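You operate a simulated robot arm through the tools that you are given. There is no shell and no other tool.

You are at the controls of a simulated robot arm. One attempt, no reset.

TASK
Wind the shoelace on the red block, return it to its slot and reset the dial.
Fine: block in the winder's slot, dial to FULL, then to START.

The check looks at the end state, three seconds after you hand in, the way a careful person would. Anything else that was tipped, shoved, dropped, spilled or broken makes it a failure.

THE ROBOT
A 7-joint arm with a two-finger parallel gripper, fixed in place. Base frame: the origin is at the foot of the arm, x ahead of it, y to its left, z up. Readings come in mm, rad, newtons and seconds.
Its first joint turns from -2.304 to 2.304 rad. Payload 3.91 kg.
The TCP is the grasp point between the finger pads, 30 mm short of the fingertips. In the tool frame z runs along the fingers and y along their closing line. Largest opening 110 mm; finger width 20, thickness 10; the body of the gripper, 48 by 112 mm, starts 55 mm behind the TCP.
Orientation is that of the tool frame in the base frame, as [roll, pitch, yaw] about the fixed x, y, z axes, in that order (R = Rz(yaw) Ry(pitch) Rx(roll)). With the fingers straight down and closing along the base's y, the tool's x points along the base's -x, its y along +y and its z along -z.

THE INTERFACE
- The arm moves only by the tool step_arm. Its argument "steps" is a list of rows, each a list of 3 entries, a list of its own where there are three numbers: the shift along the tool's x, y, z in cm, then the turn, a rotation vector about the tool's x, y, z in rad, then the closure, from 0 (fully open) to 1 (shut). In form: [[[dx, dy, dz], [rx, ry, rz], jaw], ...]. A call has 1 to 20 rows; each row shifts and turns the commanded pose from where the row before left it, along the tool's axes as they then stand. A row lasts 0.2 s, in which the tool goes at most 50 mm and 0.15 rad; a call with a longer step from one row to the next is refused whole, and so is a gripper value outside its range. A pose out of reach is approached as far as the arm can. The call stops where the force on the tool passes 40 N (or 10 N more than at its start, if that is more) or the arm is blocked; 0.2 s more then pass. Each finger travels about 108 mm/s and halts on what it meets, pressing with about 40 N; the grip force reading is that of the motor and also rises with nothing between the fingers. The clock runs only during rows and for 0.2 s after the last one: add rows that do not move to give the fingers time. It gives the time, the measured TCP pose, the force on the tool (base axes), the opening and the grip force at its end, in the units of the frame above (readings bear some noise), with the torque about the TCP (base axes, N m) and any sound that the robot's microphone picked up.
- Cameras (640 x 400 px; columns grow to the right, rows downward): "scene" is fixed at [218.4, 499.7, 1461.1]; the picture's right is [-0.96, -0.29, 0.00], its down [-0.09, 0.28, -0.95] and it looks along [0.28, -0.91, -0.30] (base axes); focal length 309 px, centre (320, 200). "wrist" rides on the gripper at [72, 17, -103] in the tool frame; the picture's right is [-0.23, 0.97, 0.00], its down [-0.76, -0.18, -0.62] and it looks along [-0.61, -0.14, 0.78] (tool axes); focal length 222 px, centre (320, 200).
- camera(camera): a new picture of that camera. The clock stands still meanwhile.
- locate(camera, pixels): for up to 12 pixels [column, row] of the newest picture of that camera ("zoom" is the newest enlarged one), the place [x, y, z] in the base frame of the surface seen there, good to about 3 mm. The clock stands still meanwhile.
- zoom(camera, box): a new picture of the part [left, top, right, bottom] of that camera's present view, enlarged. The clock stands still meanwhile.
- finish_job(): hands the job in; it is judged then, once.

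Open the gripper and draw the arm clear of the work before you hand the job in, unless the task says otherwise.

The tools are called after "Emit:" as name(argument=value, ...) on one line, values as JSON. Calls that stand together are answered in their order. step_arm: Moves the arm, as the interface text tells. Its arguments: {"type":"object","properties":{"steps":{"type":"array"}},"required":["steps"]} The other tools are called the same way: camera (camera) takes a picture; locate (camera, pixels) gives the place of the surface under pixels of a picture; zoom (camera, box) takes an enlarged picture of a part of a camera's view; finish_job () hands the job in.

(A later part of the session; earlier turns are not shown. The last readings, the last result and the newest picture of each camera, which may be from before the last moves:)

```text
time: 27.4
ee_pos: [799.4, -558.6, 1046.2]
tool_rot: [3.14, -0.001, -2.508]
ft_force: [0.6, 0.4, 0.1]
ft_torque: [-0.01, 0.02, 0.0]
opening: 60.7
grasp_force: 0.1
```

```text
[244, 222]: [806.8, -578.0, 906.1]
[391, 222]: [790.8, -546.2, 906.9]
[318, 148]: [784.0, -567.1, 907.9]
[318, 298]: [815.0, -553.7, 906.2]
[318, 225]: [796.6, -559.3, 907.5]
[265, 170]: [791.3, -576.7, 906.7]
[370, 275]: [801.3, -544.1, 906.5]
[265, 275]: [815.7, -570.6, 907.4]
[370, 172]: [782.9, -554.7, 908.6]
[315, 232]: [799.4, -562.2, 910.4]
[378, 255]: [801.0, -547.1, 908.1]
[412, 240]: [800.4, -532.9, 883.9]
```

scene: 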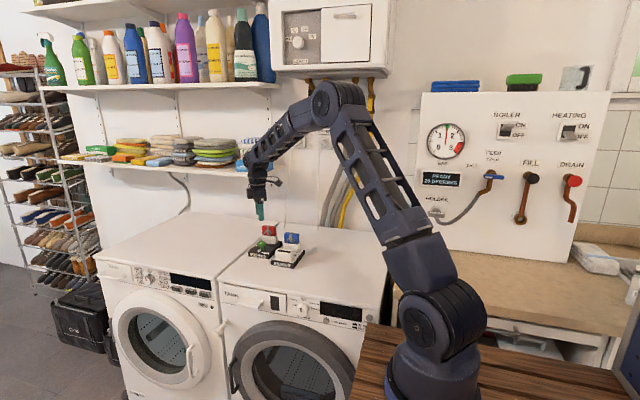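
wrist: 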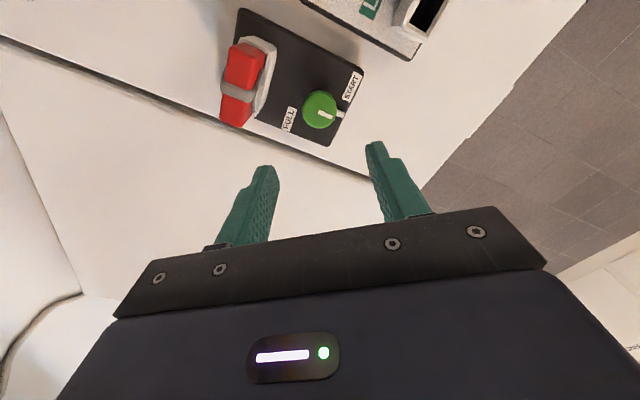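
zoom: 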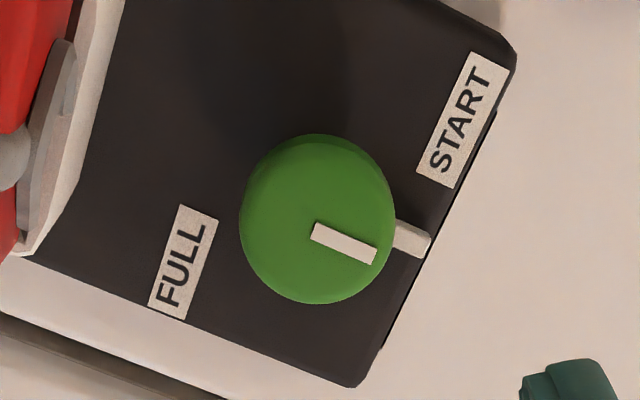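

Dial centre ≈(799.5,-560.8), knob top z≈908, knob radius ≈18. I descend to z≈945 (tips 915) and check centring.

Emit:
step_arm(steps=[[[0, 0, 4], [0, 0, 0], 0.45], [[0, 0, 4], [0, 0, 0], 0.45], [[0, 0, 2.1], [0, 0, 0], 0.45], [[0, 0, 0], [0, 0, 0], 0.45], [[0, 0, 0], [0, 0, 0], 0.45]])

Emit:
camera(camera="wrist")

Emit:
zoom(camera="scene", box=[240, 210, 300, 258])

```text
time: 28.6
ee_pos: [799.5, -559.1, 944.4]
tool_rot: [-3.141, 0.0, -2.509]
ft_force: [0.2, 0.2, 0.1]
ft_torque: [-0.02, 0.02, 0.01]
opening: 60.4
grasp_force: 0.0
```

```text
taken
```

wrist: 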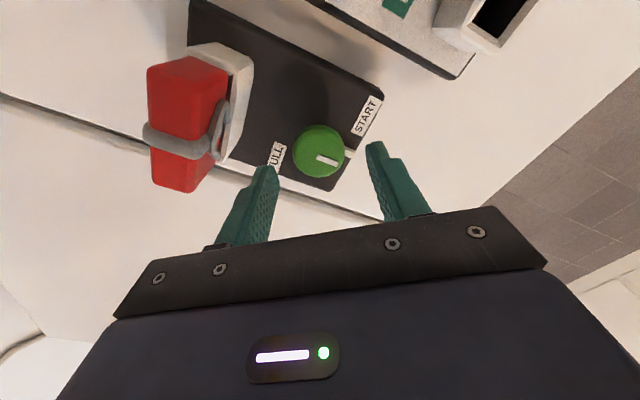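

```text
8.33 times, centred on (270, 234) of scene
```

zoom: 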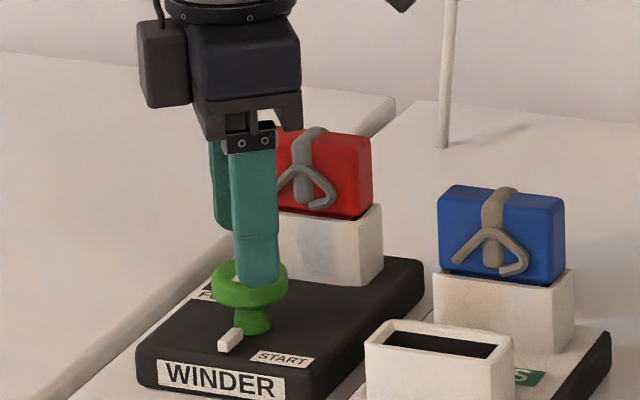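

I shift ~1.3 mm in -y, lower so tips are at ≈891 (below knob disc, above the pointer tab at 884), then close gently on the knob.

Emit:
step_arm(steps=[[[0.07, -0.1, 1.0], [0, 0, 0], 0.45], [[0, 0, 1.0], [0, 0, 0], 0.45], [[0, 0, 0.3], [0, 0, 0], 0.45], [[0, 0, 0], [0, 0, 0], 0.45], [[0, 0, 0], [0, 0, 0], 0.55], [[0, 0, 0], [0, 0, 0], 0.65], [[0, 0, 0], [0, 0, 0], 0.75], [[0, 0, 0], [0, 0, 0], 0.75]])

Emit:
zoom(camera="scene", box=[240, 210, 300, 258])

Emit:
camera(camera="wrist")

```text
time: 30.4
ee_pos: [799.7, -561.1, 923.2]
tool_rot: [3.14, 0.001, -2.508]
ft_force: [-2.7, 3.1, 0.6]
ft_torque: [0.12, 0.1, 0.03]
opening: 37.2
grasp_force: 40.2
```

```text
8.33 times, centred on (270, 234) of scene
```

zoom: 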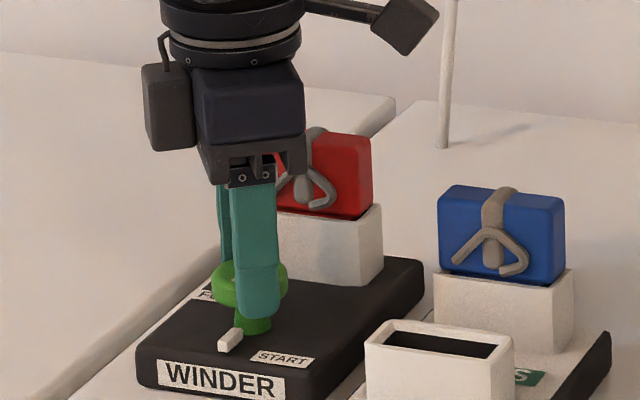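

```text
taken
```

wrist: 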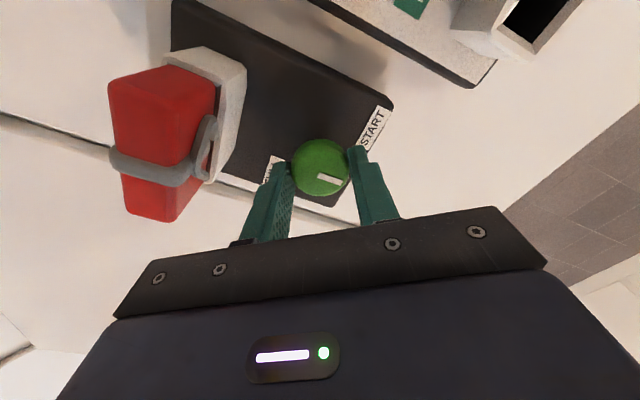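

Knob gripped (opening 37 mm). I centre by 0.5 mm along tool y and turn 0.42 rad about +tool z (clockwise from above, toward FULL), then verify it follows.

Emit:
step_arm(steps=[[[0, 0.05, 0], [0, 0, 0], 0.75], [[0, 0, 0], [0, 0, 0.1], 0.75], [[0, 0, 0], [0, 0, 0.1], 0.75], [[0, 0, 0], [0, 0, 0.1], 0.75], [[0, 0, 0], [0, 0, 0.12], 0.75], [[0, 0, 0], [0, 0, 0], 0.75]])

Emit:
camera(camera="wrist")

Emit:
zoom(camera="scene", box=[240, 210, 300, 258])

```text
time: 31.8
ee_pos: [800.8, -560.6, 922.7]
tool_rot: [3.14, 0.001, -2.93]
ft_force: [-4.7, 0.1, 0.7]
ft_torque: [0.06, 0.11, -0.02]
opening: 37.5
grasp_force: 39.6
```

```text
taken
```

wrist: 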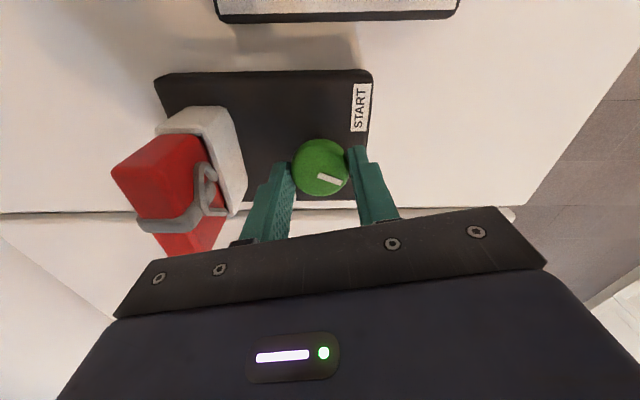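

```text
8.33 times, centred on (270, 234) of scene
```

zoom: 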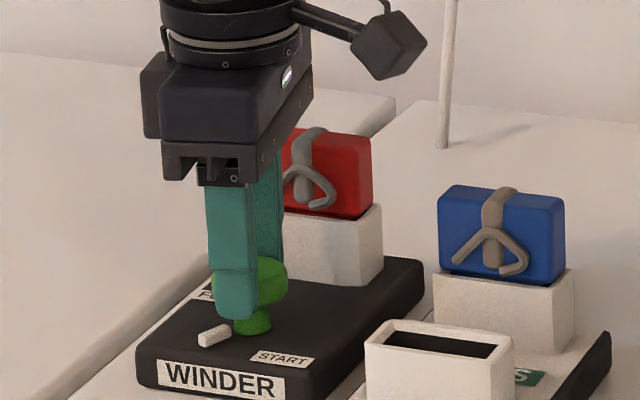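

The dial follows (pointer tab rotated with it). I correct ~0.7 mm and continue by 0.9 rad.

Emit:
step_arm(steps=[[[0.06, 0, 0], [0, 0, 0.15], 0.75], [[0, 0, 0], [0, 0, 0.15], 0.75], [[0, 0, 0], [0, 0, 0.15], 0.75], [[0, 0, 0], [0, 0, 0.15], 0.75], [[0, 0, 0], [0, 0, 0.15], 0.75], [[0, 0, 0], [0, 0, 0.15], 0.75], [[0, 0, 0], [0, 0, 0], 0.75]])

Emit:
camera(camera="wrist")

Emit:
zoom(camera="scene", box=[240, 210, 300, 258])

```text
time: 33.4
ee_pos: [799.9, -559.9, 923.6]
tool_rot: [-3.141, -0.002, 2.454]
ft_force: [9.4, 2.9, 1.7]
ft_torque: [0.15, -0.2, 0.0]
opening: 37.5
grasp_force: 40.4
```

```text
taken
```

wrist: 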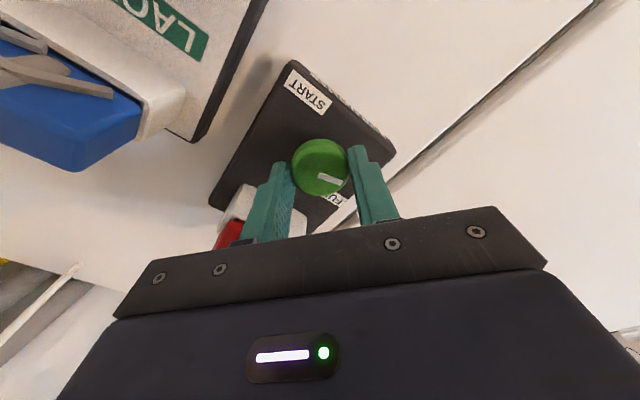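

```text
8.33 times, centred on (270, 234) of scene
```

zoom: 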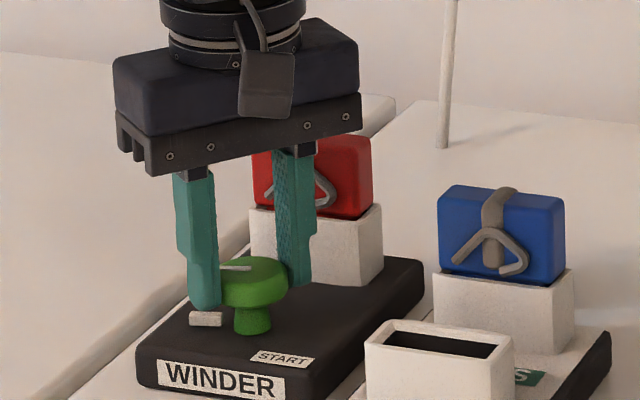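

Pointer has turned ~76°, side force a bit off-axis, so I shift ~0.6 mm in +x and turn the remaining 0.9 rad to FULL.

Emit:
step_arm(steps=[[[-0.05, 0.05, 0], [0, 0, 0], 0.75], [[0, 0, 0], [0, 0, 0.15], 0.75], [[0, 0, 0], [0, 0, 0.15], 0.75], [[0, 0, 0], [0, 0, 0.15], 0.75], [[0, 0, 0], [0, 0, 0.15], 0.75], [[0, 0, 0], [0, 0, 0.15], 0.75], [[0, 0, 0], [0, 0, 0.1], 0.75], [[0, 0, 0], [0, 0, 0], 0.75]])

Emit:
camera(camera="wrist")

Emit:
zoom(camera="scene", box=[240, 210, 300, 258])

```text
time: 35.2
ee_pos: [799.9, -559.4, 923.3]
tool_rot: [3.142, 0.001, 1.605]
ft_force: [5.7, 6.7, 5.6]
ft_torque: [-0.2, -0.24, -0.01]
opening: 37.3
grasp_force: 40.2
```

```text
taken
```

wrist: 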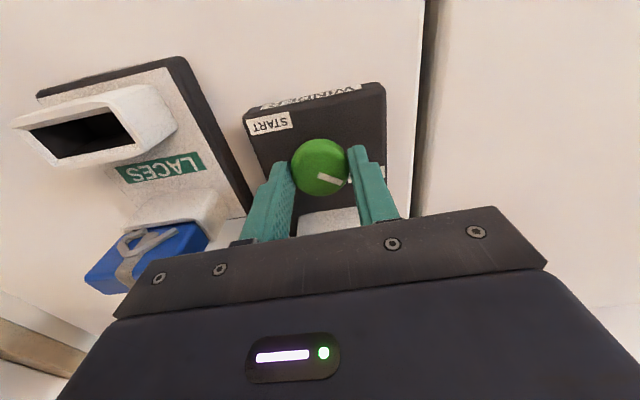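

```text
8.33 times, centred on (270, 234) of scene
```

zoom: 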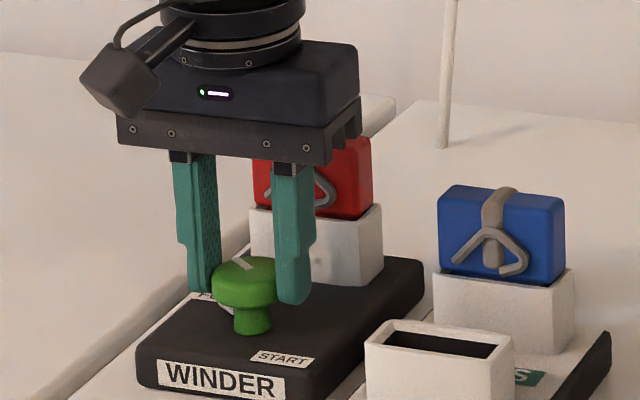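

Turned 124° (pointer ≈ -34°). I notice a small spot on the slot's front at (318,262) in the zoom; zooming in closer.

Emit:
zoom(camera="scene", box=[256, 222, 286, 246])

Emit:
zoom(camera="wrist", box=[270, 120, 390, 210])

```text
16.00 times, centred on (271, 234) of scene
```

zoom: 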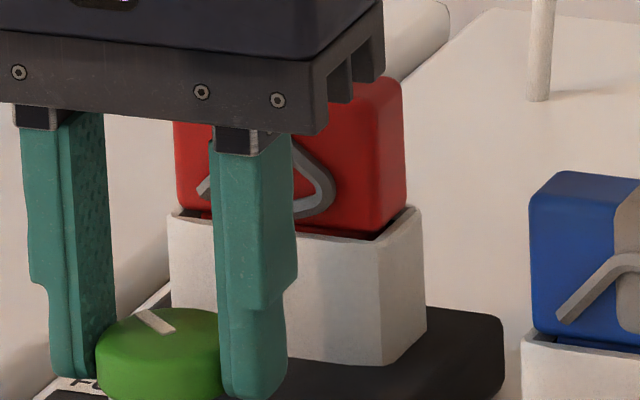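

```text
4.44 times, centred on (330, 165) of wrist
```

zoom: 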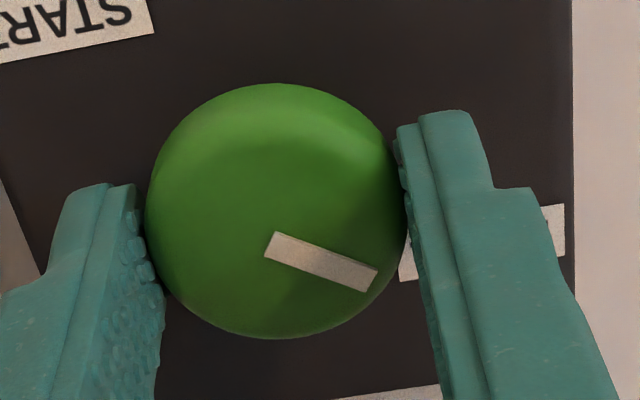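

The spot was a rendering artefact. I locate the ends of the knob's white mark to measure the pointer angle.

Emit:
locate(camera="zoom", pixels=[[272, 245], [370, 281], [300, 255], [345, 272], [150, 215], [400, 215], [276, 330], [276, 120], [554, 230], [406, 265]])

```text
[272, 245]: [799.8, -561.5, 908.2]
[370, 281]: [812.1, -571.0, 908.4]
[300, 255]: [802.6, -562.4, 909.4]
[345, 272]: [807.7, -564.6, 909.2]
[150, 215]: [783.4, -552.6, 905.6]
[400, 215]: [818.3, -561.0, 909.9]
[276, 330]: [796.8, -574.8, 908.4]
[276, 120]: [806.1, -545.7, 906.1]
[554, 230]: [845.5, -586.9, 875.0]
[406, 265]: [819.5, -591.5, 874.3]
```

The pointer is within a few degrees of the FULL label; I turn another 0.07 rad and hold for a second.

Emit:
step_arm(steps=[[[0, 0, 0], [0, 0, 0.04], 0.75], [[0, 0, 0], [0, 0, 0.03], 0.75], [[0, 0, 0], [0, 0, 0], 0.75], [[0, 0, 0], [0, 0, 0], 0.75], [[0, 0, 0], [0, 0, 0], 0.75], [[0, 0, 0], [0, 0, 0], 0.75], [[0, 0, 0], [0, 0, 0], 0.75]])

Emit:
zoom(camera="wrist", box=[270, 120, 390, 210])

Emit:
zoom(camera="scene", box=[240, 210, 300, 258])

```text
time: 36.8
ee_pos: [799.4, -560.5, 922.0]
tool_rot: [-3.141, 0.0, 1.537]
ft_force: [2.8, 9.8, 1.3]
ft_torque: [0.31, -0.08, 0.03]
opening: 37.5
grasp_force: 39.7
```

```text
4.44 times, centred on (330, 165) of wrist
```

zoom: 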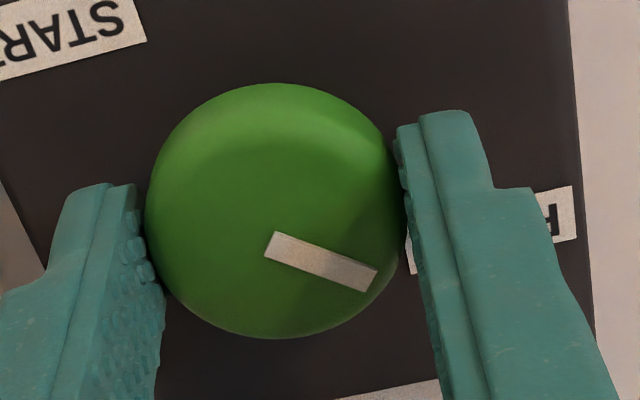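

```text
8.33 times, centred on (270, 234) of scene
```

zoom: 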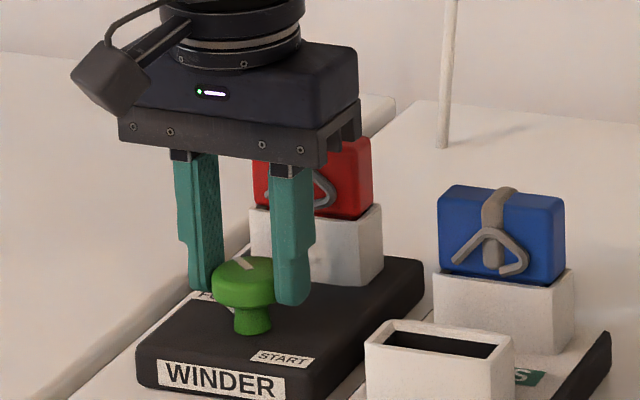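

The dial followed with no slip. I open and rise to check that the pointer really lines up with FULL and whether the block's lace looks different.

Emit:
step_arm(steps=[[[0, 0, 0], [0, 0, 0], 0.6], [[0, 0, 0], [0, 0, 0], 0.45], [[0, 0, 0], [0, 0, 0], 0.45], [[0, 0, -2], [0, 0, 0], 0.45], [[0, 0, -4], [0, 0, 0], 0.45], [[0, 0, -4], [0, 0, 0], 0.45], [[0, 0, 0], [0, 0, 0], 0.45]])

Emit:
camera(camera="wrist")

Emit:
zoom(camera="scene", box=[240, 210, 300, 258])

```text
time: 38.4
ee_pos: [799.2, -558.5, 1023.5]
tool_rot: [3.141, 0.0, 1.535]
ft_force: [0.2, 0.2, -0.2]
ft_torque: [-0.01, 0.01, 0.0]
opening: 60.6
grasp_force: 0.1
```

```text
taken
```

wrist: 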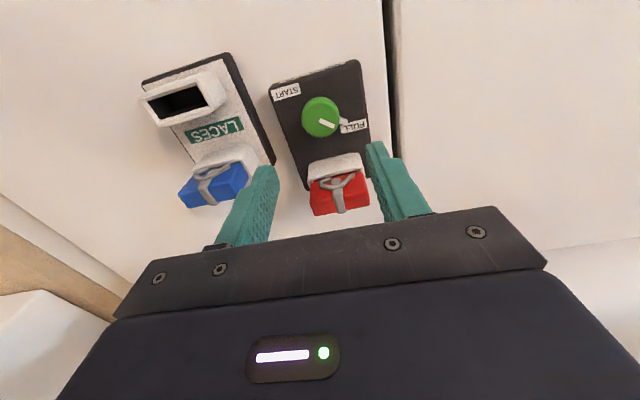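

```text
8.33 times, centred on (270, 234) of scene
```

zoom: 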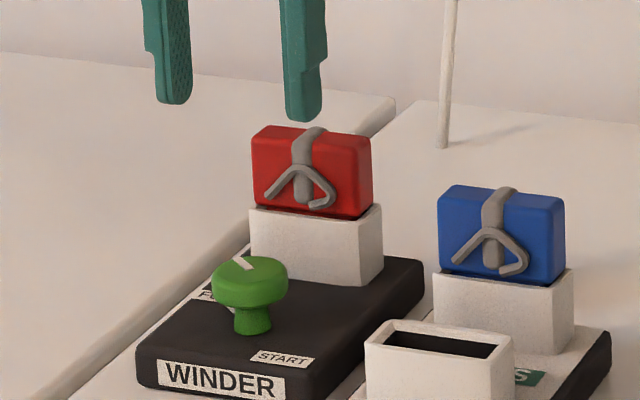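

Zooming in on the dial from the wrist camera to read the pointer against the FULL label.

Emit:
zoom(camera="wrist", box=[265, 70, 385, 160])

Emit:
locate(camera="zoom", pixels=[[472, 282], [420, 255], [300, 265], [365, 305], [120, 120], [410, 245], [530, 300]])

```text
4.44 times, centred on (325, 115) of wrist
```

zoom: 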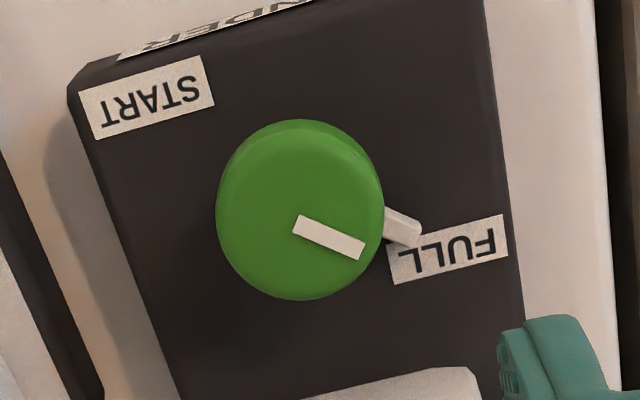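

```text
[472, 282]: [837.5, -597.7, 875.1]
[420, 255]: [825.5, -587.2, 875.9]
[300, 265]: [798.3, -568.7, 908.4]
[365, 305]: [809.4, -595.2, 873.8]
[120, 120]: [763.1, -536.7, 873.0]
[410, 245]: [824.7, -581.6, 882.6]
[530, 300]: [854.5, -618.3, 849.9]
```

Pointer tip is at the inner edge of the FULL label. I locate both label centres and the tab to compute target angles exactly.

Emit:
locate(camera="zoom", pixels=[[147, 97], [449, 249], [84, 98], [210, 98], [392, 280], [500, 218], [400, 225], [412, 232]])

Emit:
zoom(camera="scene", box=[250, 236, 280, 260])

Emit:
locate(camera="zoom", pixels=[[380, 275], [75, 100], [100, 110], [285, 270]])

```text
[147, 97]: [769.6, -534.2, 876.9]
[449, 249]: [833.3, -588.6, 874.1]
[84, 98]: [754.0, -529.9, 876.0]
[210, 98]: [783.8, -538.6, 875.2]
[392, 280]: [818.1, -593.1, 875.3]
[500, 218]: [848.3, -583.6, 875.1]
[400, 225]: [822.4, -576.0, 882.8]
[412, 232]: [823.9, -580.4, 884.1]
```

```text
16.00 times, centred on (265, 248) of scene
```

zoom: 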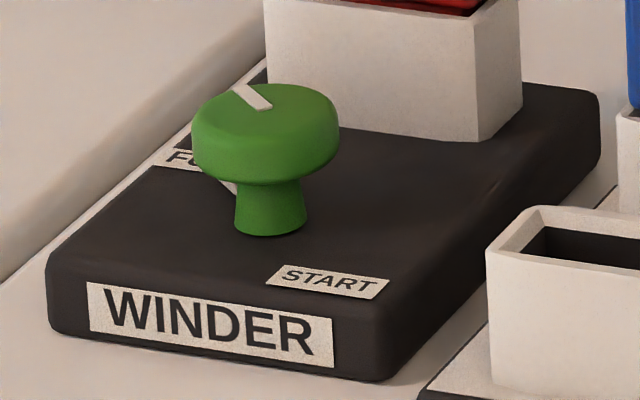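

```text
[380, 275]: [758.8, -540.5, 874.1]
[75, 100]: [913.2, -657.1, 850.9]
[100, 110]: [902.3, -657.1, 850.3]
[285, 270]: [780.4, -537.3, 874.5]
```

Label centres give FULL at -40.5° and START at 139.5° about axis ≈(801,-561); the pointer is at about -40°, so FULL was reached. I re-read the free pose before regripping.

Emit:
step_arm(steps=[[[0, 0, 0], [0, 0, 0], 0.45]])

Emit:
step_arm(steps=[[[0, 0, 0], [0, 0, 0], 0.45]])

Emit:
step_arm(steps=[[[0, 0, 0], [0, 0, 0], 0.45]])

```text
time: 38.8
ee_pos: [800.0, -559.8, 1022.7]
tool_rot: [3.141, 0.0, 1.535]
ft_force: [0.6, 0.6, 0.0]
ft_torque: [-0.04, 0.02, -0.04]
opening: 60.4
grasp_force: 0.0
```

```text
time: 39.2
ee_pos: [799.0, -559.9, 1023.2]
tool_rot: [-3.141, 0.0, 1.535]
ft_force: [-0.5, 0.1, -0.1]
ft_torque: [0.01, -0.03, -0.01]
opening: 60.5
grasp_force: 0.1
```

```text
time: 39.6
ee_pos: [800.6, -558.5, 1022.2]
tool_rot: [3.14, 0.0, 1.535]
ft_force: [0.5, 0.5, -0.8]
ft_torque: [-0.01, 0.02, 0.0]
opening: 60.6
grasp_force: 0.0
```

Free pose averages (799.7,-559.2); I shift by (+0.5,-1.2) mm and descend to regrip the knob at z≈922.

Emit:
step_arm(steps=[[[-0.12, 0.05, 4], [0, 0, 0], 0.45], [[0, 0, 4], [0, 0, 0], 0.45], [[0, 0, 1.5], [0, 0, 0], 0.45], [[0, 0, 0.6], [0, 0, 0], 0.45], [[0, 0, 0], [0, 0, 0], 0.45], [[0, 0, 0], [0, 0, 0], 0.55], [[0, 0, 0], [0, 0, 0], 0.65], [[0, 0, 0], [0, 0, 0], 0.75], [[0, 0, 0], [0, 0, 0], 0.75]])

Emit:
zoom(camera="wrist", box=[270, 120, 390, 210])

```text
time: 41.6
ee_pos: [799.7, -561.5, 921.7]
tool_rot: [3.139, 0.001, 1.535]
ft_force: [-4.7, 1.1, 0.5]
ft_torque: [0.01, 0.13, 0.04]
opening: 37.4
grasp_force: 39.9
```

```text
4.44 times, centred on (330, 165) of wrist
```

zoom: 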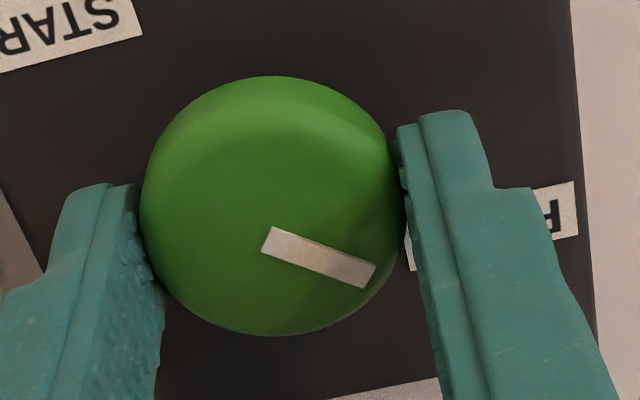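

Regripped; axis x is ~0.6 mm lower per the force. I sweep 0.09 rad further past FULL to be sure, hold, then start turning back toward START (negative tool z).

Emit:
step_arm(steps=[[[0, -0.06, 0], [0, 0, 0.045], 0.75], [[0, 0, 0], [0, 0, 0.045], 0.75], [[0, 0, 0], [0, 0, 0], 0.75], [[0, 0, 0], [0, 0, 0], 0.75]])

```text
time: 42.6
ee_pos: [800.4, -562.4, 920.7]
tool_rot: [-3.14, 0.0, 1.445]
ft_force: [1.6, -3.8, -0.1]
ft_torque: [-0.16, -0.05, 0.01]
opening: 37.2
grasp_force: 40.0
```

No resistance, so FULL certainly was swept. Now I turn back 1.5 rad toward START.

Emit:
step_arm(steps=[[[0, 0, 0], [0, 0, -0.15], 0.75], [[0, 0, 0], [0, 0, -0.15], 0.75], [[0, 0, 0], [0, 0, -0.15], 0.75], [[0, 0, 0], [0, 0, -0.15], 0.75], [[0, 0, 0], [0, 0, -0.15], 0.75], [[0, 0, 0], [0, 0, -0.15], 0.75], [[0, 0, 0], [0, 0, -0.15], 0.75], [[0, 0, 0], [0, 0, -0.15], 0.75], [[0, 0, 0], [0, 0, -0.15], 0.75], [[0, 0, 0], [0, 0, -0.15], 0.75], [[0, 0, 0], [0, 0, 0], 0.75]])

Emit:
zoom(camera="wrist", box=[270, 120, 390, 210])

Emit:
zoom(camera="scene", box=[240, 210, 300, 258])

```text
time: 45.0
ee_pos: [800.8, -560.1, 921.4]
tool_rot: [-3.141, -0.001, 2.948]
ft_force: [18.3, 11.3, 3.7]
ft_torque: [0.29, -0.37, 0.04]
opening: 37.0
grasp_force: 40.2
```

```text
4.44 times, centred on (330, 165) of wrist
```

zoom: 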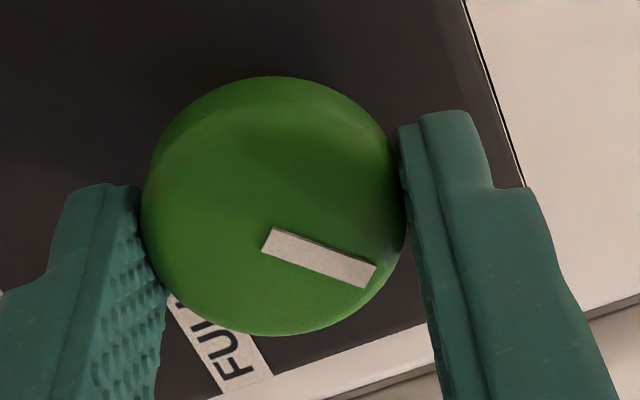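

```text
8.33 times, centred on (270, 234) of scene
```

zoom: 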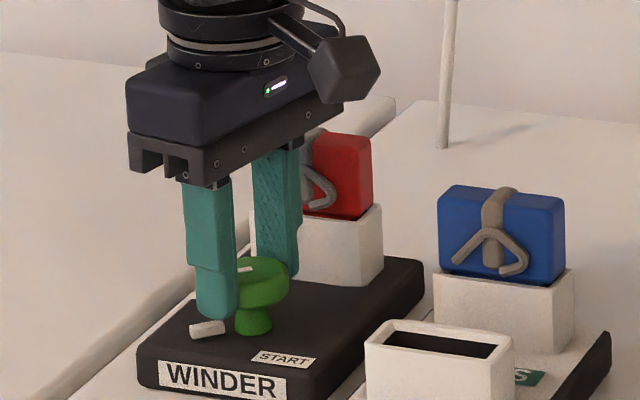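

The dial follows, but side force grew to ~21 N; I relieve it by shifting the tool toward the force direction and re-read.

Emit:
step_arm(steps=[[[-0.12, 0.1, 0], [0, 0, 0], 0.75], [[0, 0, 0], [0, 0, 0], 0.75]])

```text
time: 45.6
ee_pos: [800.0, -560.6, 921.4]
tool_rot: [3.141, -0.002, 2.947]
ft_force: [3.6, 15.2, 2.8]
ft_torque: [0.37, -0.29, -0.05]
opening: 37.3
grasp_force: 40.1
```

x-force relieved; y still 15 N. Shift another ~1.4 mm in +y.

Emit:
step_arm(steps=[[[0.02, 0.13, 0], [0, 0, 0], 0.75], [[0, 0, 0], [0, 0, 0], 0.75]])

```text
time: 46.2
ee_pos: [800.5, -560.4, 920.5]
tool_rot: [3.14, -0.001, 2.945]
ft_force: [4.2, 2.1, -0.6]
ft_torque: [0.01, 0.12, 0.03]
opening: 37.3
grasp_force: 39.8
```

Balanced. Remaining turn ≈1.71 rad; I do 0.75 rad and re-check force.

Emit:
step_arm(steps=[[[0, 0, 0], [0, 0, -0.15], 0.75], [[0, 0, 0], [0, 0, -0.15], 0.75], [[0, 0, 0], [0, 0, -0.15], 0.75], [[0, 0, 0], [0, 0, -0.15], 0.75], [[0, 0, 0], [0, 0, -0.15], 0.75], [[0, 0, 0], [0, 0, 0], 0.75]])

Emit:
zoom(camera="scene", box=[240, 210, 300, 258])

```text
time: 47.6
ee_pos: [801.5, -559.4, 921.5]
tool_rot: [3.141, 0.0, -2.584]
ft_force: [-9.9, 5.7, -0.1]
ft_torque: [0.11, 0.38, -0.02]
opening: 37.3
grasp_force: 39.9
```

```text
8.33 times, centred on (270, 234) of scene
```

zoom: 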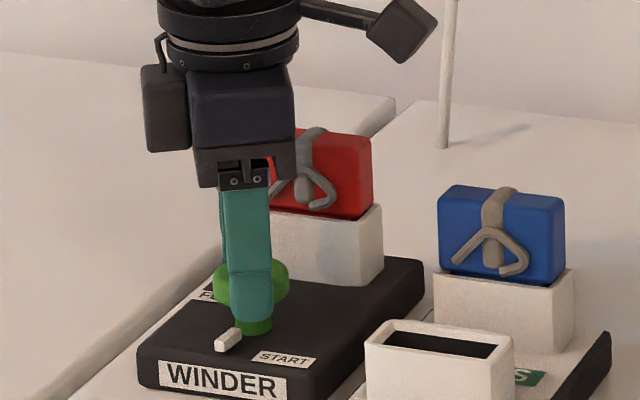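

The tab is back near +y. I relieve (-1.0,+0.6) mm and turn 0.75 rad more.

Emit:
step_arm(steps=[[[0.05, 0.1, 0], [0, 0, 0], 0.75], [[0, 0, 0], [0, 0, -0.15], 0.75], [[0, 0, 0], [0, 0, -0.15], 0.75], [[0, 0, 0], [0, 0, -0.15], 0.75], [[0, 0, 0], [0, 0, -0.15], 0.75], [[0, 0, 0], [0, 0, -0.15], 0.75], [[0, 0, 0], [0, 0, 0], 0.75]])

Emit:
zoom(camera="scene", box=[240, 210, 300, 258])

Emit:
camera(camera="wrist")

```text
time: 49.2
ee_pos: [800.0, -558.3, 921.0]
tool_rot: [3.141, 0.0, -1.838]
ft_force: [-12.9, 5.6, 2.3]
ft_torque: [0.42, 0.31, -0.41]
opening: 37.5
grasp_force: 39.8
```

```text
8.33 times, centred on (270, 234) of scene
```

zoom: 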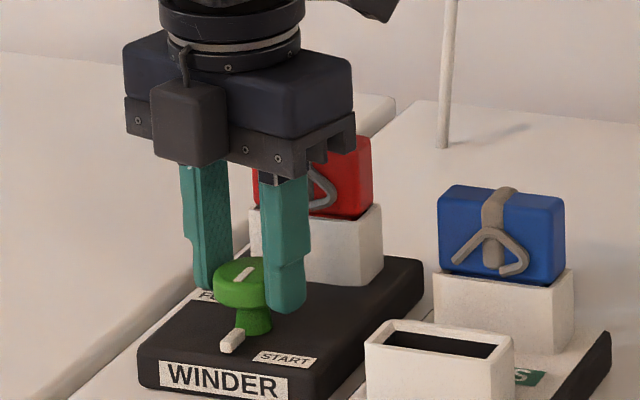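

```text
taken
```

wrist: 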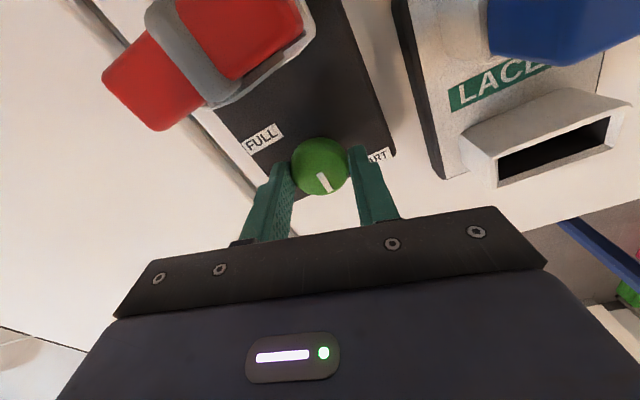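

The dial stopped following: torque about z is -0.41 Nm and the knob mark slipped relative to the jaws, with the tab near its original place. I release and rise to inspect before applying more torque.

Emit:
step_arm(steps=[[[0, 0, 0], [0, 0, 0], 0.65], [[0, 0, 0], [0, 0, 0], 0.55], [[0, 0, 0], [0, 0, 0], 0.45], [[0, 0, 0], [0, 0, 0], 0.45], [[0, 0, -2], [0, 0, 0], 0.45], [[0, 0, -4], [0, 0, 0], 0.45], [[0, 0, -4], [0, 0, 0], 0.45], [[0, 0, 0], [0, 0, 0], 0.45]])

Emit:
camera(camera="wrist")

Emit:
zoom(camera="scene", box=[240, 210, 300, 258])

Emit:
zoom(camera="scene", box=[250, 236, 280, 260])

```text
time: 51.0
ee_pos: [800.0, -559.1, 1022.7]
tool_rot: [-3.141, 0.0, -1.838]
ft_force: [0.0, 0.2, -0.1]
ft_torque: [0.02, -0.01, 0.01]
opening: 60.6
grasp_force: 0.0
```

```text
taken
```

wrist: 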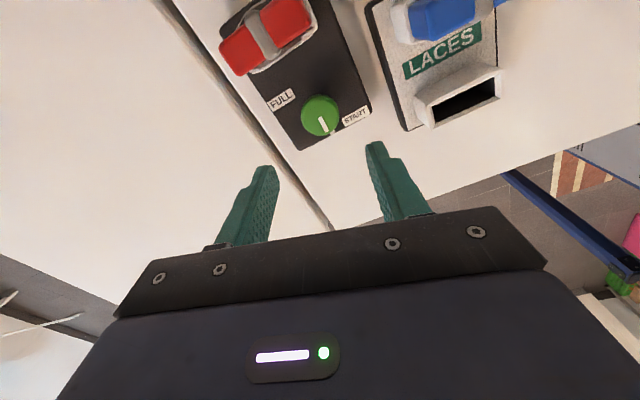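

```text
8.33 times, centred on (270, 234) of scene
```

zoom: 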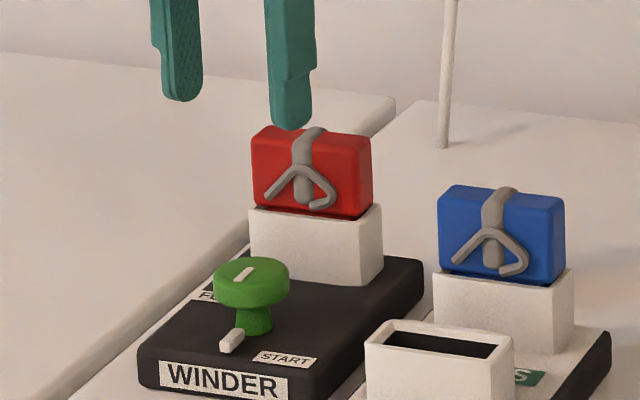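

```text
16.00 times, centred on (265, 248) of scene
```

zoom: 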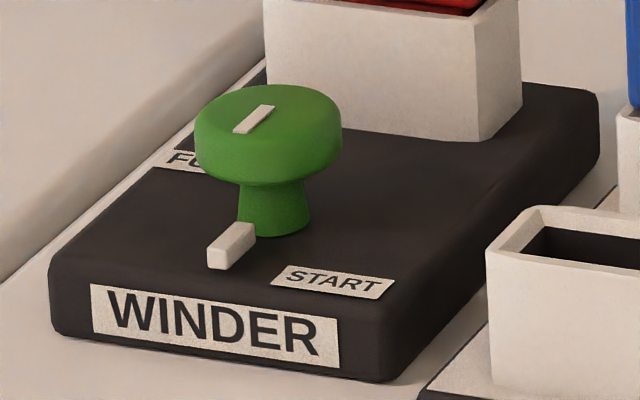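

The tab came back to its original +y direction and met a hard stop there, so the starting position is the dial's START stop. That means FULL may be at the other stop, further than the label edge. I look closely at the dial and winder from here.

Emit:
zoom(camera="wrist", box=[260, 70, 380, 160])

Emit:
locate(camera="zoom", pixels=[[85, 132], [405, 205], [270, 217], [325, 245], [340, 285], [320, 190], [165, 240], [430, 280], [228, 215], [383, 215], [305, 140], [305, 290]])

```text
4.44 times, centred on (320, 115) of wrist
```

zoom: 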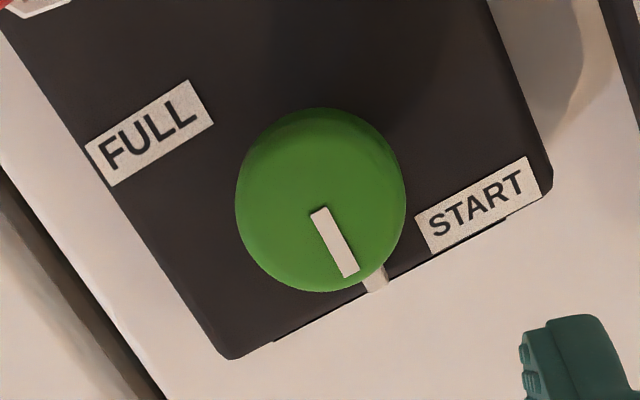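

```text
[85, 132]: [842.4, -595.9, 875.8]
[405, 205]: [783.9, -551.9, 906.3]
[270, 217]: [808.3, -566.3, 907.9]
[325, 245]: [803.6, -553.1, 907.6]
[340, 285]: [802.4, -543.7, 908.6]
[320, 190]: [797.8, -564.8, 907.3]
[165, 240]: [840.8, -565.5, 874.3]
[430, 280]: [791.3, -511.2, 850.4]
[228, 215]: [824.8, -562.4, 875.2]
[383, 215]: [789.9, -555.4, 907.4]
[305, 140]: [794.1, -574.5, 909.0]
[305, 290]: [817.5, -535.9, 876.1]
```

I plan to regrip and turn clockwise until the opposite stop. First a few free-pose readings for accurate centring.

Emit:
step_arm(steps=[[[0, 0, 0], [0, 0, 0], 0.45]])

Emit:
step_arm(steps=[[[0, 0, 0], [0, 0, 0], 0.45]])

Emit:
step_arm(steps=[[[0, 0, 0], [0, 0, 0], 0.45]])

Emit:
step_arm(steps=[[[0, 0, 0], [0, 0, 0], 0.45]])

Emit:
camera(camera="scene")

```text
time: 51.4
ee_pos: [801.3, -558.2, 1020.7]
tool_rot: [-3.141, -0.001, -1.838]
ft_force: [-0.2, -0.9, 0.3]
ft_torque: [0.04, 0.0, -0.04]
opening: 60.7
grasp_force: 0.1
```

```text
time: 51.8
ee_pos: [800.6, -558.3, 1021.1]
tool_rot: [3.141, -0.001, -1.841]
ft_force: [0.0, 0.6, 0.1]
ft_torque: [0.02, -0.01, 0.03]
opening: 60.5
grasp_force: 0.0
```

```text
time: 52.2
ee_pos: [800.5, -558.6, 1022.5]
tool_rot: [3.141, 0.001, -1.84]
ft_force: [-0.2, 0.2, -0.5]
ft_torque: [0.01, 0.0, -0.01]
opening: 60.5
grasp_force: 0.0
```

```text
time: 52.6
ee_pos: [800.0, -558.5, 1022.2]
tool_rot: [3.141, 0.0, -1.838]
ft_force: [0.5, 0.9, 1.1]
ft_torque: [0.02, 0.03, -0.02]
opening: 60.6
grasp_force: 0.1
```

```text
taken
```

scene: 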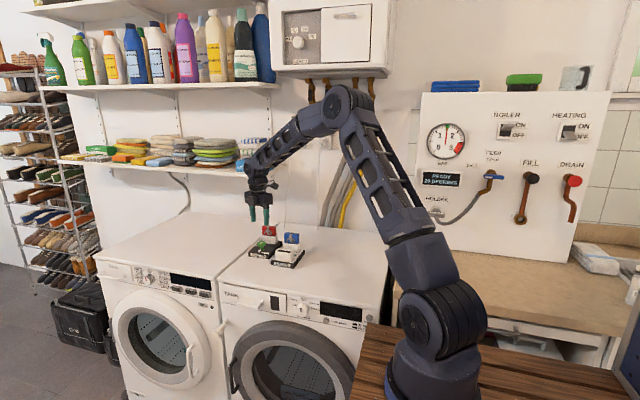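

Free pose averages (800.5,-558.5), knob estimated ≈(799.2,-558.6). I shift 1.1 mm and regrip.

Emit:
step_arm(steps=[[[0.03, 0.11, 4], [0, 0, 0], 0.45], [[0, 0, 4], [0, 0, 0], 0.45], [[0, 0, 1.5], [0, 0, 0], 0.45], [[0, 0, 0.5], [0, 0, 0], 0.45], [[0, 0, 0], [0, 0, 0], 0.45], [[0, 0, 0], [0, 0, 0], 0.55], [[0, 0, 0], [0, 0, 0], 0.65], [[0, 0, 0], [0, 0, 0], 0.75], [[0, 0, 0], [0, 0, 0], 0.75]])

Emit:
zoom(camera="wrist", box=[270, 120, 390, 210])

```text
time: 54.6
ee_pos: [800.8, -558.7, 921.7]
tool_rot: [-3.141, -0.001, -1.838]
ft_force: [5.2, -1.5, 0.1]
ft_torque: [-0.05, -0.12, 0.0]
opening: 37.5
grasp_force: 40.1
```

```text
4.44 times, centred on (330, 165) of wrist
```

zoom: 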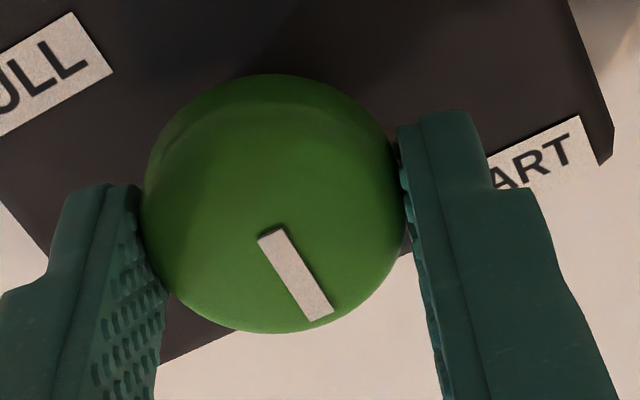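

Compared with the first (well-centred) grip, the knob sits ~2 mm off along tool x. I open slightly, shift 1.8 mm along tool x, and regrip.

Emit:
step_arm(steps=[[[0, 0, 0], [0, 0, 0], 0.6], [[0, 0, 0], [0, 0, 0], 0.55], [[0.18, -0.05, 0], [0, 0, 0], 0.55], [[0, 0, 0], [0, 0, 0], 0.6], [[0, 0, 0], [0, 0, 0], 0.7], [[0, 0, 0], [0, 0, 0], 0.75], [[0, 0, 0], [0, 0, 0], 0.75]])

Emit:
zoom(camera="wrist", box=[270, 120, 390, 210])

```text
time: 56.2
ee_pos: [798.7, -560.5, 921.6]
tool_rot: [-3.14, 0.0, -1.842]
ft_force: [-2.8, 0.9, -0.1]
ft_torque: [-0.02, 0.05, -0.03]
opening: 37.3
grasp_force: 39.9
```

```text
4.44 times, centred on (330, 165) of wrist
```

zoom: 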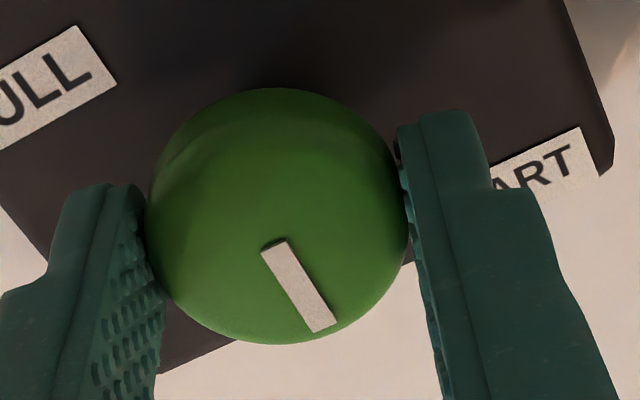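

Now centred better. I turn clockwise 0.9 rad and check forces.

Emit:
step_arm(steps=[[[0, 0.02, 0], [0, 0, 0.15], 0.75], [[0, 0, 0], [0, 0, 0.15], 0.75], [[0, 0, 0], [0, 0, 0.15], 0.75], [[0, 0, 0], [0, 0, 0.15], 0.75], [[0, 0, 0], [0, 0, 0.15], 0.75], [[0, 0, 0], [0, 0, 0.15], 0.75], [[0, 0, 0], [0, 0, 0], 0.75]])

```text
time: 57.8
ee_pos: [799.5, -560.3, 921.3]
tool_rot: [3.142, 0.002, -2.74]
ft_force: [-10.9, 8.1, 3.3]
ft_torque: [0.07, 0.58, -0.01]
opening: 37.3
grasp_force: 40.1
```

Lateral force ~13 N; relieve (-1.0,+0.7) mm then continue 0.75 rad.

Emit:
step_arm(steps=[[[0.065, 0.1, 0], [0, 0, 0], 0.75], [[0, 0, 0], [0, 0, 0.15], 0.75], [[0, 0, 0], [0, 0, 0.15], 0.75], [[0, 0, 0], [0, 0, 0.15], 0.75], [[0, 0, 0], [0, 0, 0.15], 0.75], [[0, 0, 0], [0, 0, 0.15], 0.75], [[0, 0, 0], [0, 0, 0], 0.75]])

```text
time: 59.4
ee_pos: [797.9, -560.6, 922.4]
tool_rot: [3.141, 0.003, 2.795]
ft_force: [12.1, -4.0, 2.0]
ft_torque: [-0.23, -0.59, -0.05]
opening: 37.2
grasp_force: 39.9
```

Relieve (+1.2,-0.4) mm and continue another 0.6 rad.

Emit:
step_arm(steps=[[[-0.12, 0, 0], [0, 0, 0], 0.75], [[0, 0, 0], [0, 0, 0.15], 0.75], [[0, 0, 0], [0, 0, 0.15], 0.75], [[0, 0, 0], [0, 0, 0.15], 0.75], [[0, 0, 0], [0, 0, 0.15], 0.75], [[0, 0, 0], [0, 0, 0], 0.75]])

Emit:
zoom(camera="scene", box=[250, 236, 280, 260])

Emit:
zoom(camera="wrist", box=[270, 120, 390, 210])

```text
time: 60.8
ee_pos: [798.2, -560.2, 921.1]
tool_rot: [-3.141, -0.003, 2.194]
ft_force: [-1.0, 7.9, 2.7]
ft_torque: [0.61, 0.28, -0.01]
opening: 37.2
grasp_force: 40.2
```

```text
16.00 times, centred on (265, 248) of scene
```

zoom: 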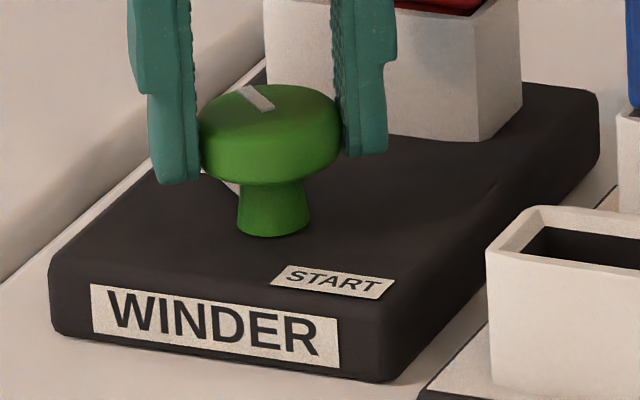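

```text
4.44 times, centred on (330, 165) of wrist
```

zoom: 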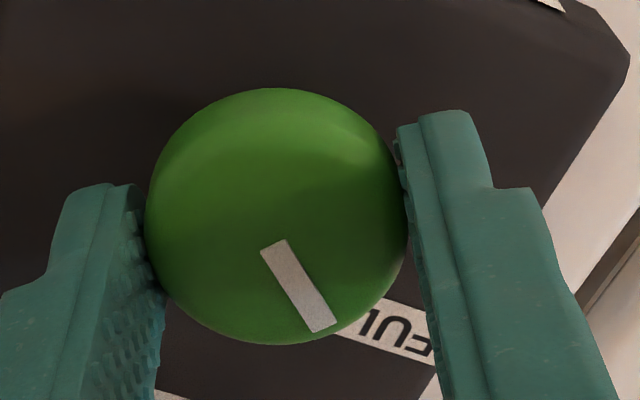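

Pointer again ≈ -39° at FULL; no slip. I continue clockwise in small steps watching z-torque for the far stop.

Emit:
step_arm(steps=[[[0.06, 0.04, 0], [0, 0, 0], 0.75], [[0, 0, 0], [0, 0, 0.1], 0.75], [[0, 0, 0], [0, 0, 0.1], 0.75], [[0, 0, 0], [0, 0, 0], 0.75]])

Emit:
step_arm(steps=[[[0, 0, 0], [0, 0, 0.05], 0.75], [[0, 0, 0], [0, 0, 0.05], 0.75], [[0, 0, 0], [0, 0, 0], 0.75]])

Emit:
zoom(camera="wrist", box=[270, 120, 390, 210])

```text
time: 61.8
ee_pos: [798.1, -559.2, 921.3]
tool_rot: [3.142, 0.0, 1.996]
ft_force: [-0.7, 2.5, 0.0]
ft_torque: [-0.17, -0.03, 0.0]
opening: 37.3
grasp_force: 39.9
```

```text
time: 62.6
ee_pos: [798.9, -560.6, 921.5]
tool_rot: [3.141, 0.001, 1.895]
ft_force: [0.3, 0.6, -0.4]
ft_torque: [-0.1, -0.04, -0.02]
opening: 37.0
grasp_force: 39.9
```

```text
4.44 times, centred on (330, 165) of wrist
```

zoom: 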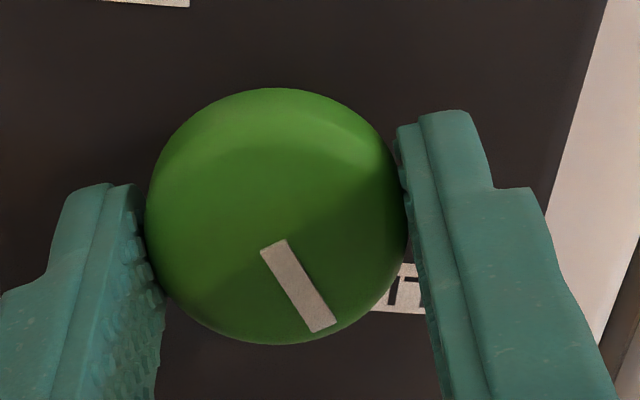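

No stop at -56°. Continue another 0.3 rad, checking.

Emit:
step_arm(steps=[[[0, 0, 0], [0, 0, 0.1], 0.75], [[0, 0, 0], [0, 0, 0.1], 0.75], [[0, 0, 0], [0, 0, 0.1], 0.75], [[0, 0, 0], [0, 0, 0], 0.75]])

Emit:
zoom(camera="wrist", box=[270, 120, 390, 210])

```text
time: 63.6
ee_pos: [798.6, -559.1, 921.9]
tool_rot: [-3.14, 0.0, 1.594]
ft_force: [-0.1, 1.9, -0.1]
ft_torque: [-0.19, -0.07, 0.04]
opening: 37.3
grasp_force: 39.6
```

```text
4.44 times, centred on (330, 165) of wrist
```

zoom: 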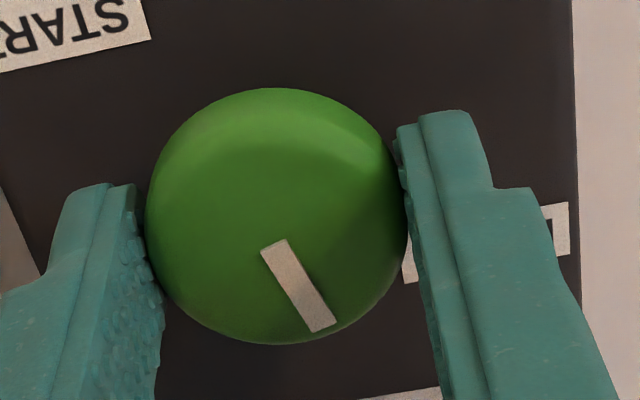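

Still free at -73°. Continue 0.3 rad.

Emit:
step_arm(steps=[[[0, 0, 0], [0, 0, 0.1], 0.75], [[0, 0, 0], [0, 0, 0.1], 0.75], [[0, 0, 0], [0, 0, 0.1], 0.75], [[0, 0, 0], [0, 0, 0], 0.75]])

Emit:
zoom(camera="wrist", box=[270, 120, 390, 210])

Emit:
zoom(camera="scene", box=[240, 210, 300, 258])

```text
time: 64.6
ee_pos: [799.3, -560.2, 921.7]
tool_rot: [-3.141, 0.0, 1.294]
ft_force: [5.9, 0.1, -0.2]
ft_torque: [-0.01, -0.08, 0.5]
opening: 37.1
grasp_force: 40.4
```

```text
4.44 times, centred on (330, 165) of wrist
```

zoom: 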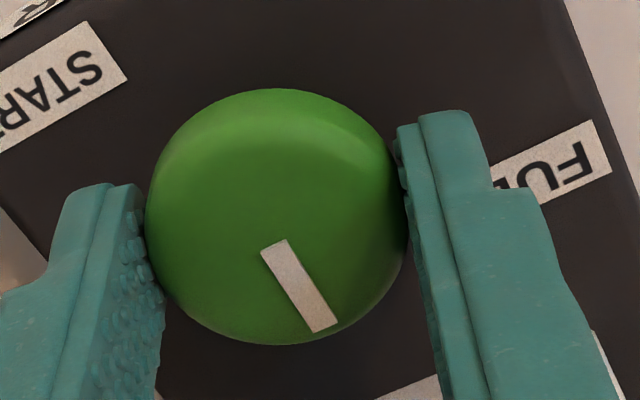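

```text
8.33 times, centred on (270, 234) of scene
```

zoom: 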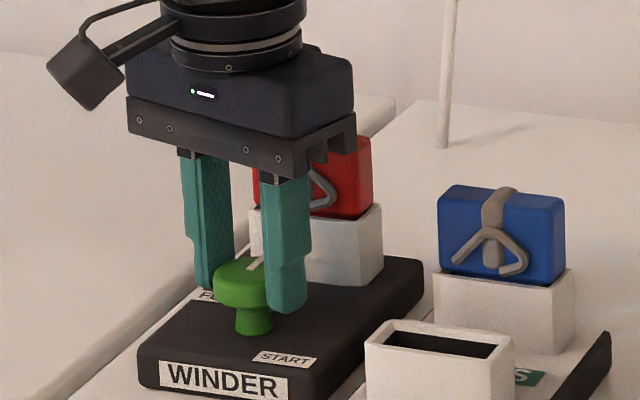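

The z-torque rose to +0.5 Nm: the far stop, exactly 180° from the first stop — so FULL is this stop and START is the original one. I hold here a moment, then relieve slightly.

Emit:
step_arm(steps=[[[0, 0, 0], [0, 0, 0], 0.75], [[0, 0, 0], [0, 0, 0], 0.75], [[0, 0, 0], [0, 0, 0], 0.75], [[0, 0, 0], [0, 0, 0], 0.75], [[0, 0, 0], [0, 0, 0], 0.75], [[0, 0, 0], [0, 0, 0], 0.75]])

Emit:
camera(camera="wrist")

Emit:
zoom(camera="scene", box=[250, 236, 280, 260])

```text
time: 66.0
ee_pos: [799.0, -559.3, 922.0]
tool_rot: [-3.141, 0.0, 1.295]
ft_force: [8.5, -0.7, -0.6]
ft_torque: [0.08, -0.21, 0.28]
opening: 37.3
grasp_force: 40.2
```

```text
taken
```

wrist: 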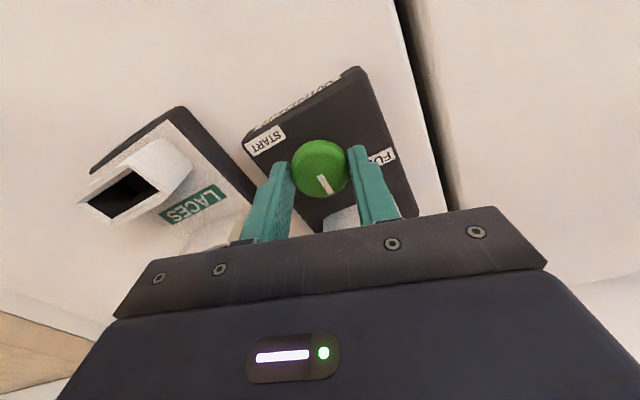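

```text
16.00 times, centred on (265, 248) of scene
```

zoom: 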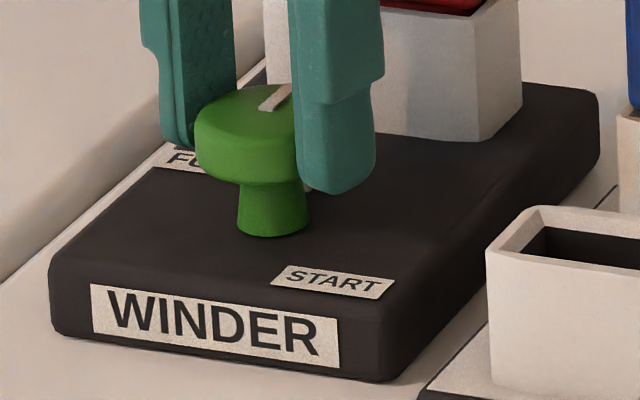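

FULL stop reached and winder unmoved. Now turning back (negative tool z) 0.9 rad with force checks.

Emit:
step_arm(steps=[[[0, 0, 0], [0, 0, -0.1], 0.75], [[0, 0, 0], [0, 0, -0.15], 0.75], [[0, 0, 0], [0, 0, -0.15], 0.75], [[0, 0, 0], [0, 0, -0.15], 0.75], [[0, 0, 0], [0, 0, -0.15], 0.75], [[0, 0, 0], [0, 0, -0.15], 0.75], [[0, 0, 0], [0, 0, 0], 0.75]])

```text
time: 67.6
ee_pos: [799.2, -559.2, 921.6]
tool_rot: [-3.141, -0.001, 2.147]
ft_force: [-1.0, 2.3, 0.4]
ft_torque: [0.21, 0.12, 0.0]
opening: 37.3
grasp_force: 40.0
```

Forces are low. Another 0.9 rad.

Emit:
step_arm(steps=[[[0, 0, 0], [0, 0, -0.15], 0.75], [[0, 0, 0], [0, 0, -0.15], 0.75], [[0, 0, 0], [0, 0, -0.15], 0.75], [[0, 0, 0], [0, 0, -0.15], 0.75], [[0, 0, 0], [0, 0, -0.15], 0.75], [[0, 0, 0], [0, 0, -0.15], 0.75], [[0, 0, 0], [0, 0, 0], 0.75]])

```text
time: 69.2
ee_pos: [798.0, -560.4, 920.9]
tool_rot: [3.141, 0.001, 3.047]
ft_force: [-7.2, -4.9, 0.4]
ft_torque: [-0.17, -0.16, -0.02]
opening: 37.4
grasp_force: 40.0
```

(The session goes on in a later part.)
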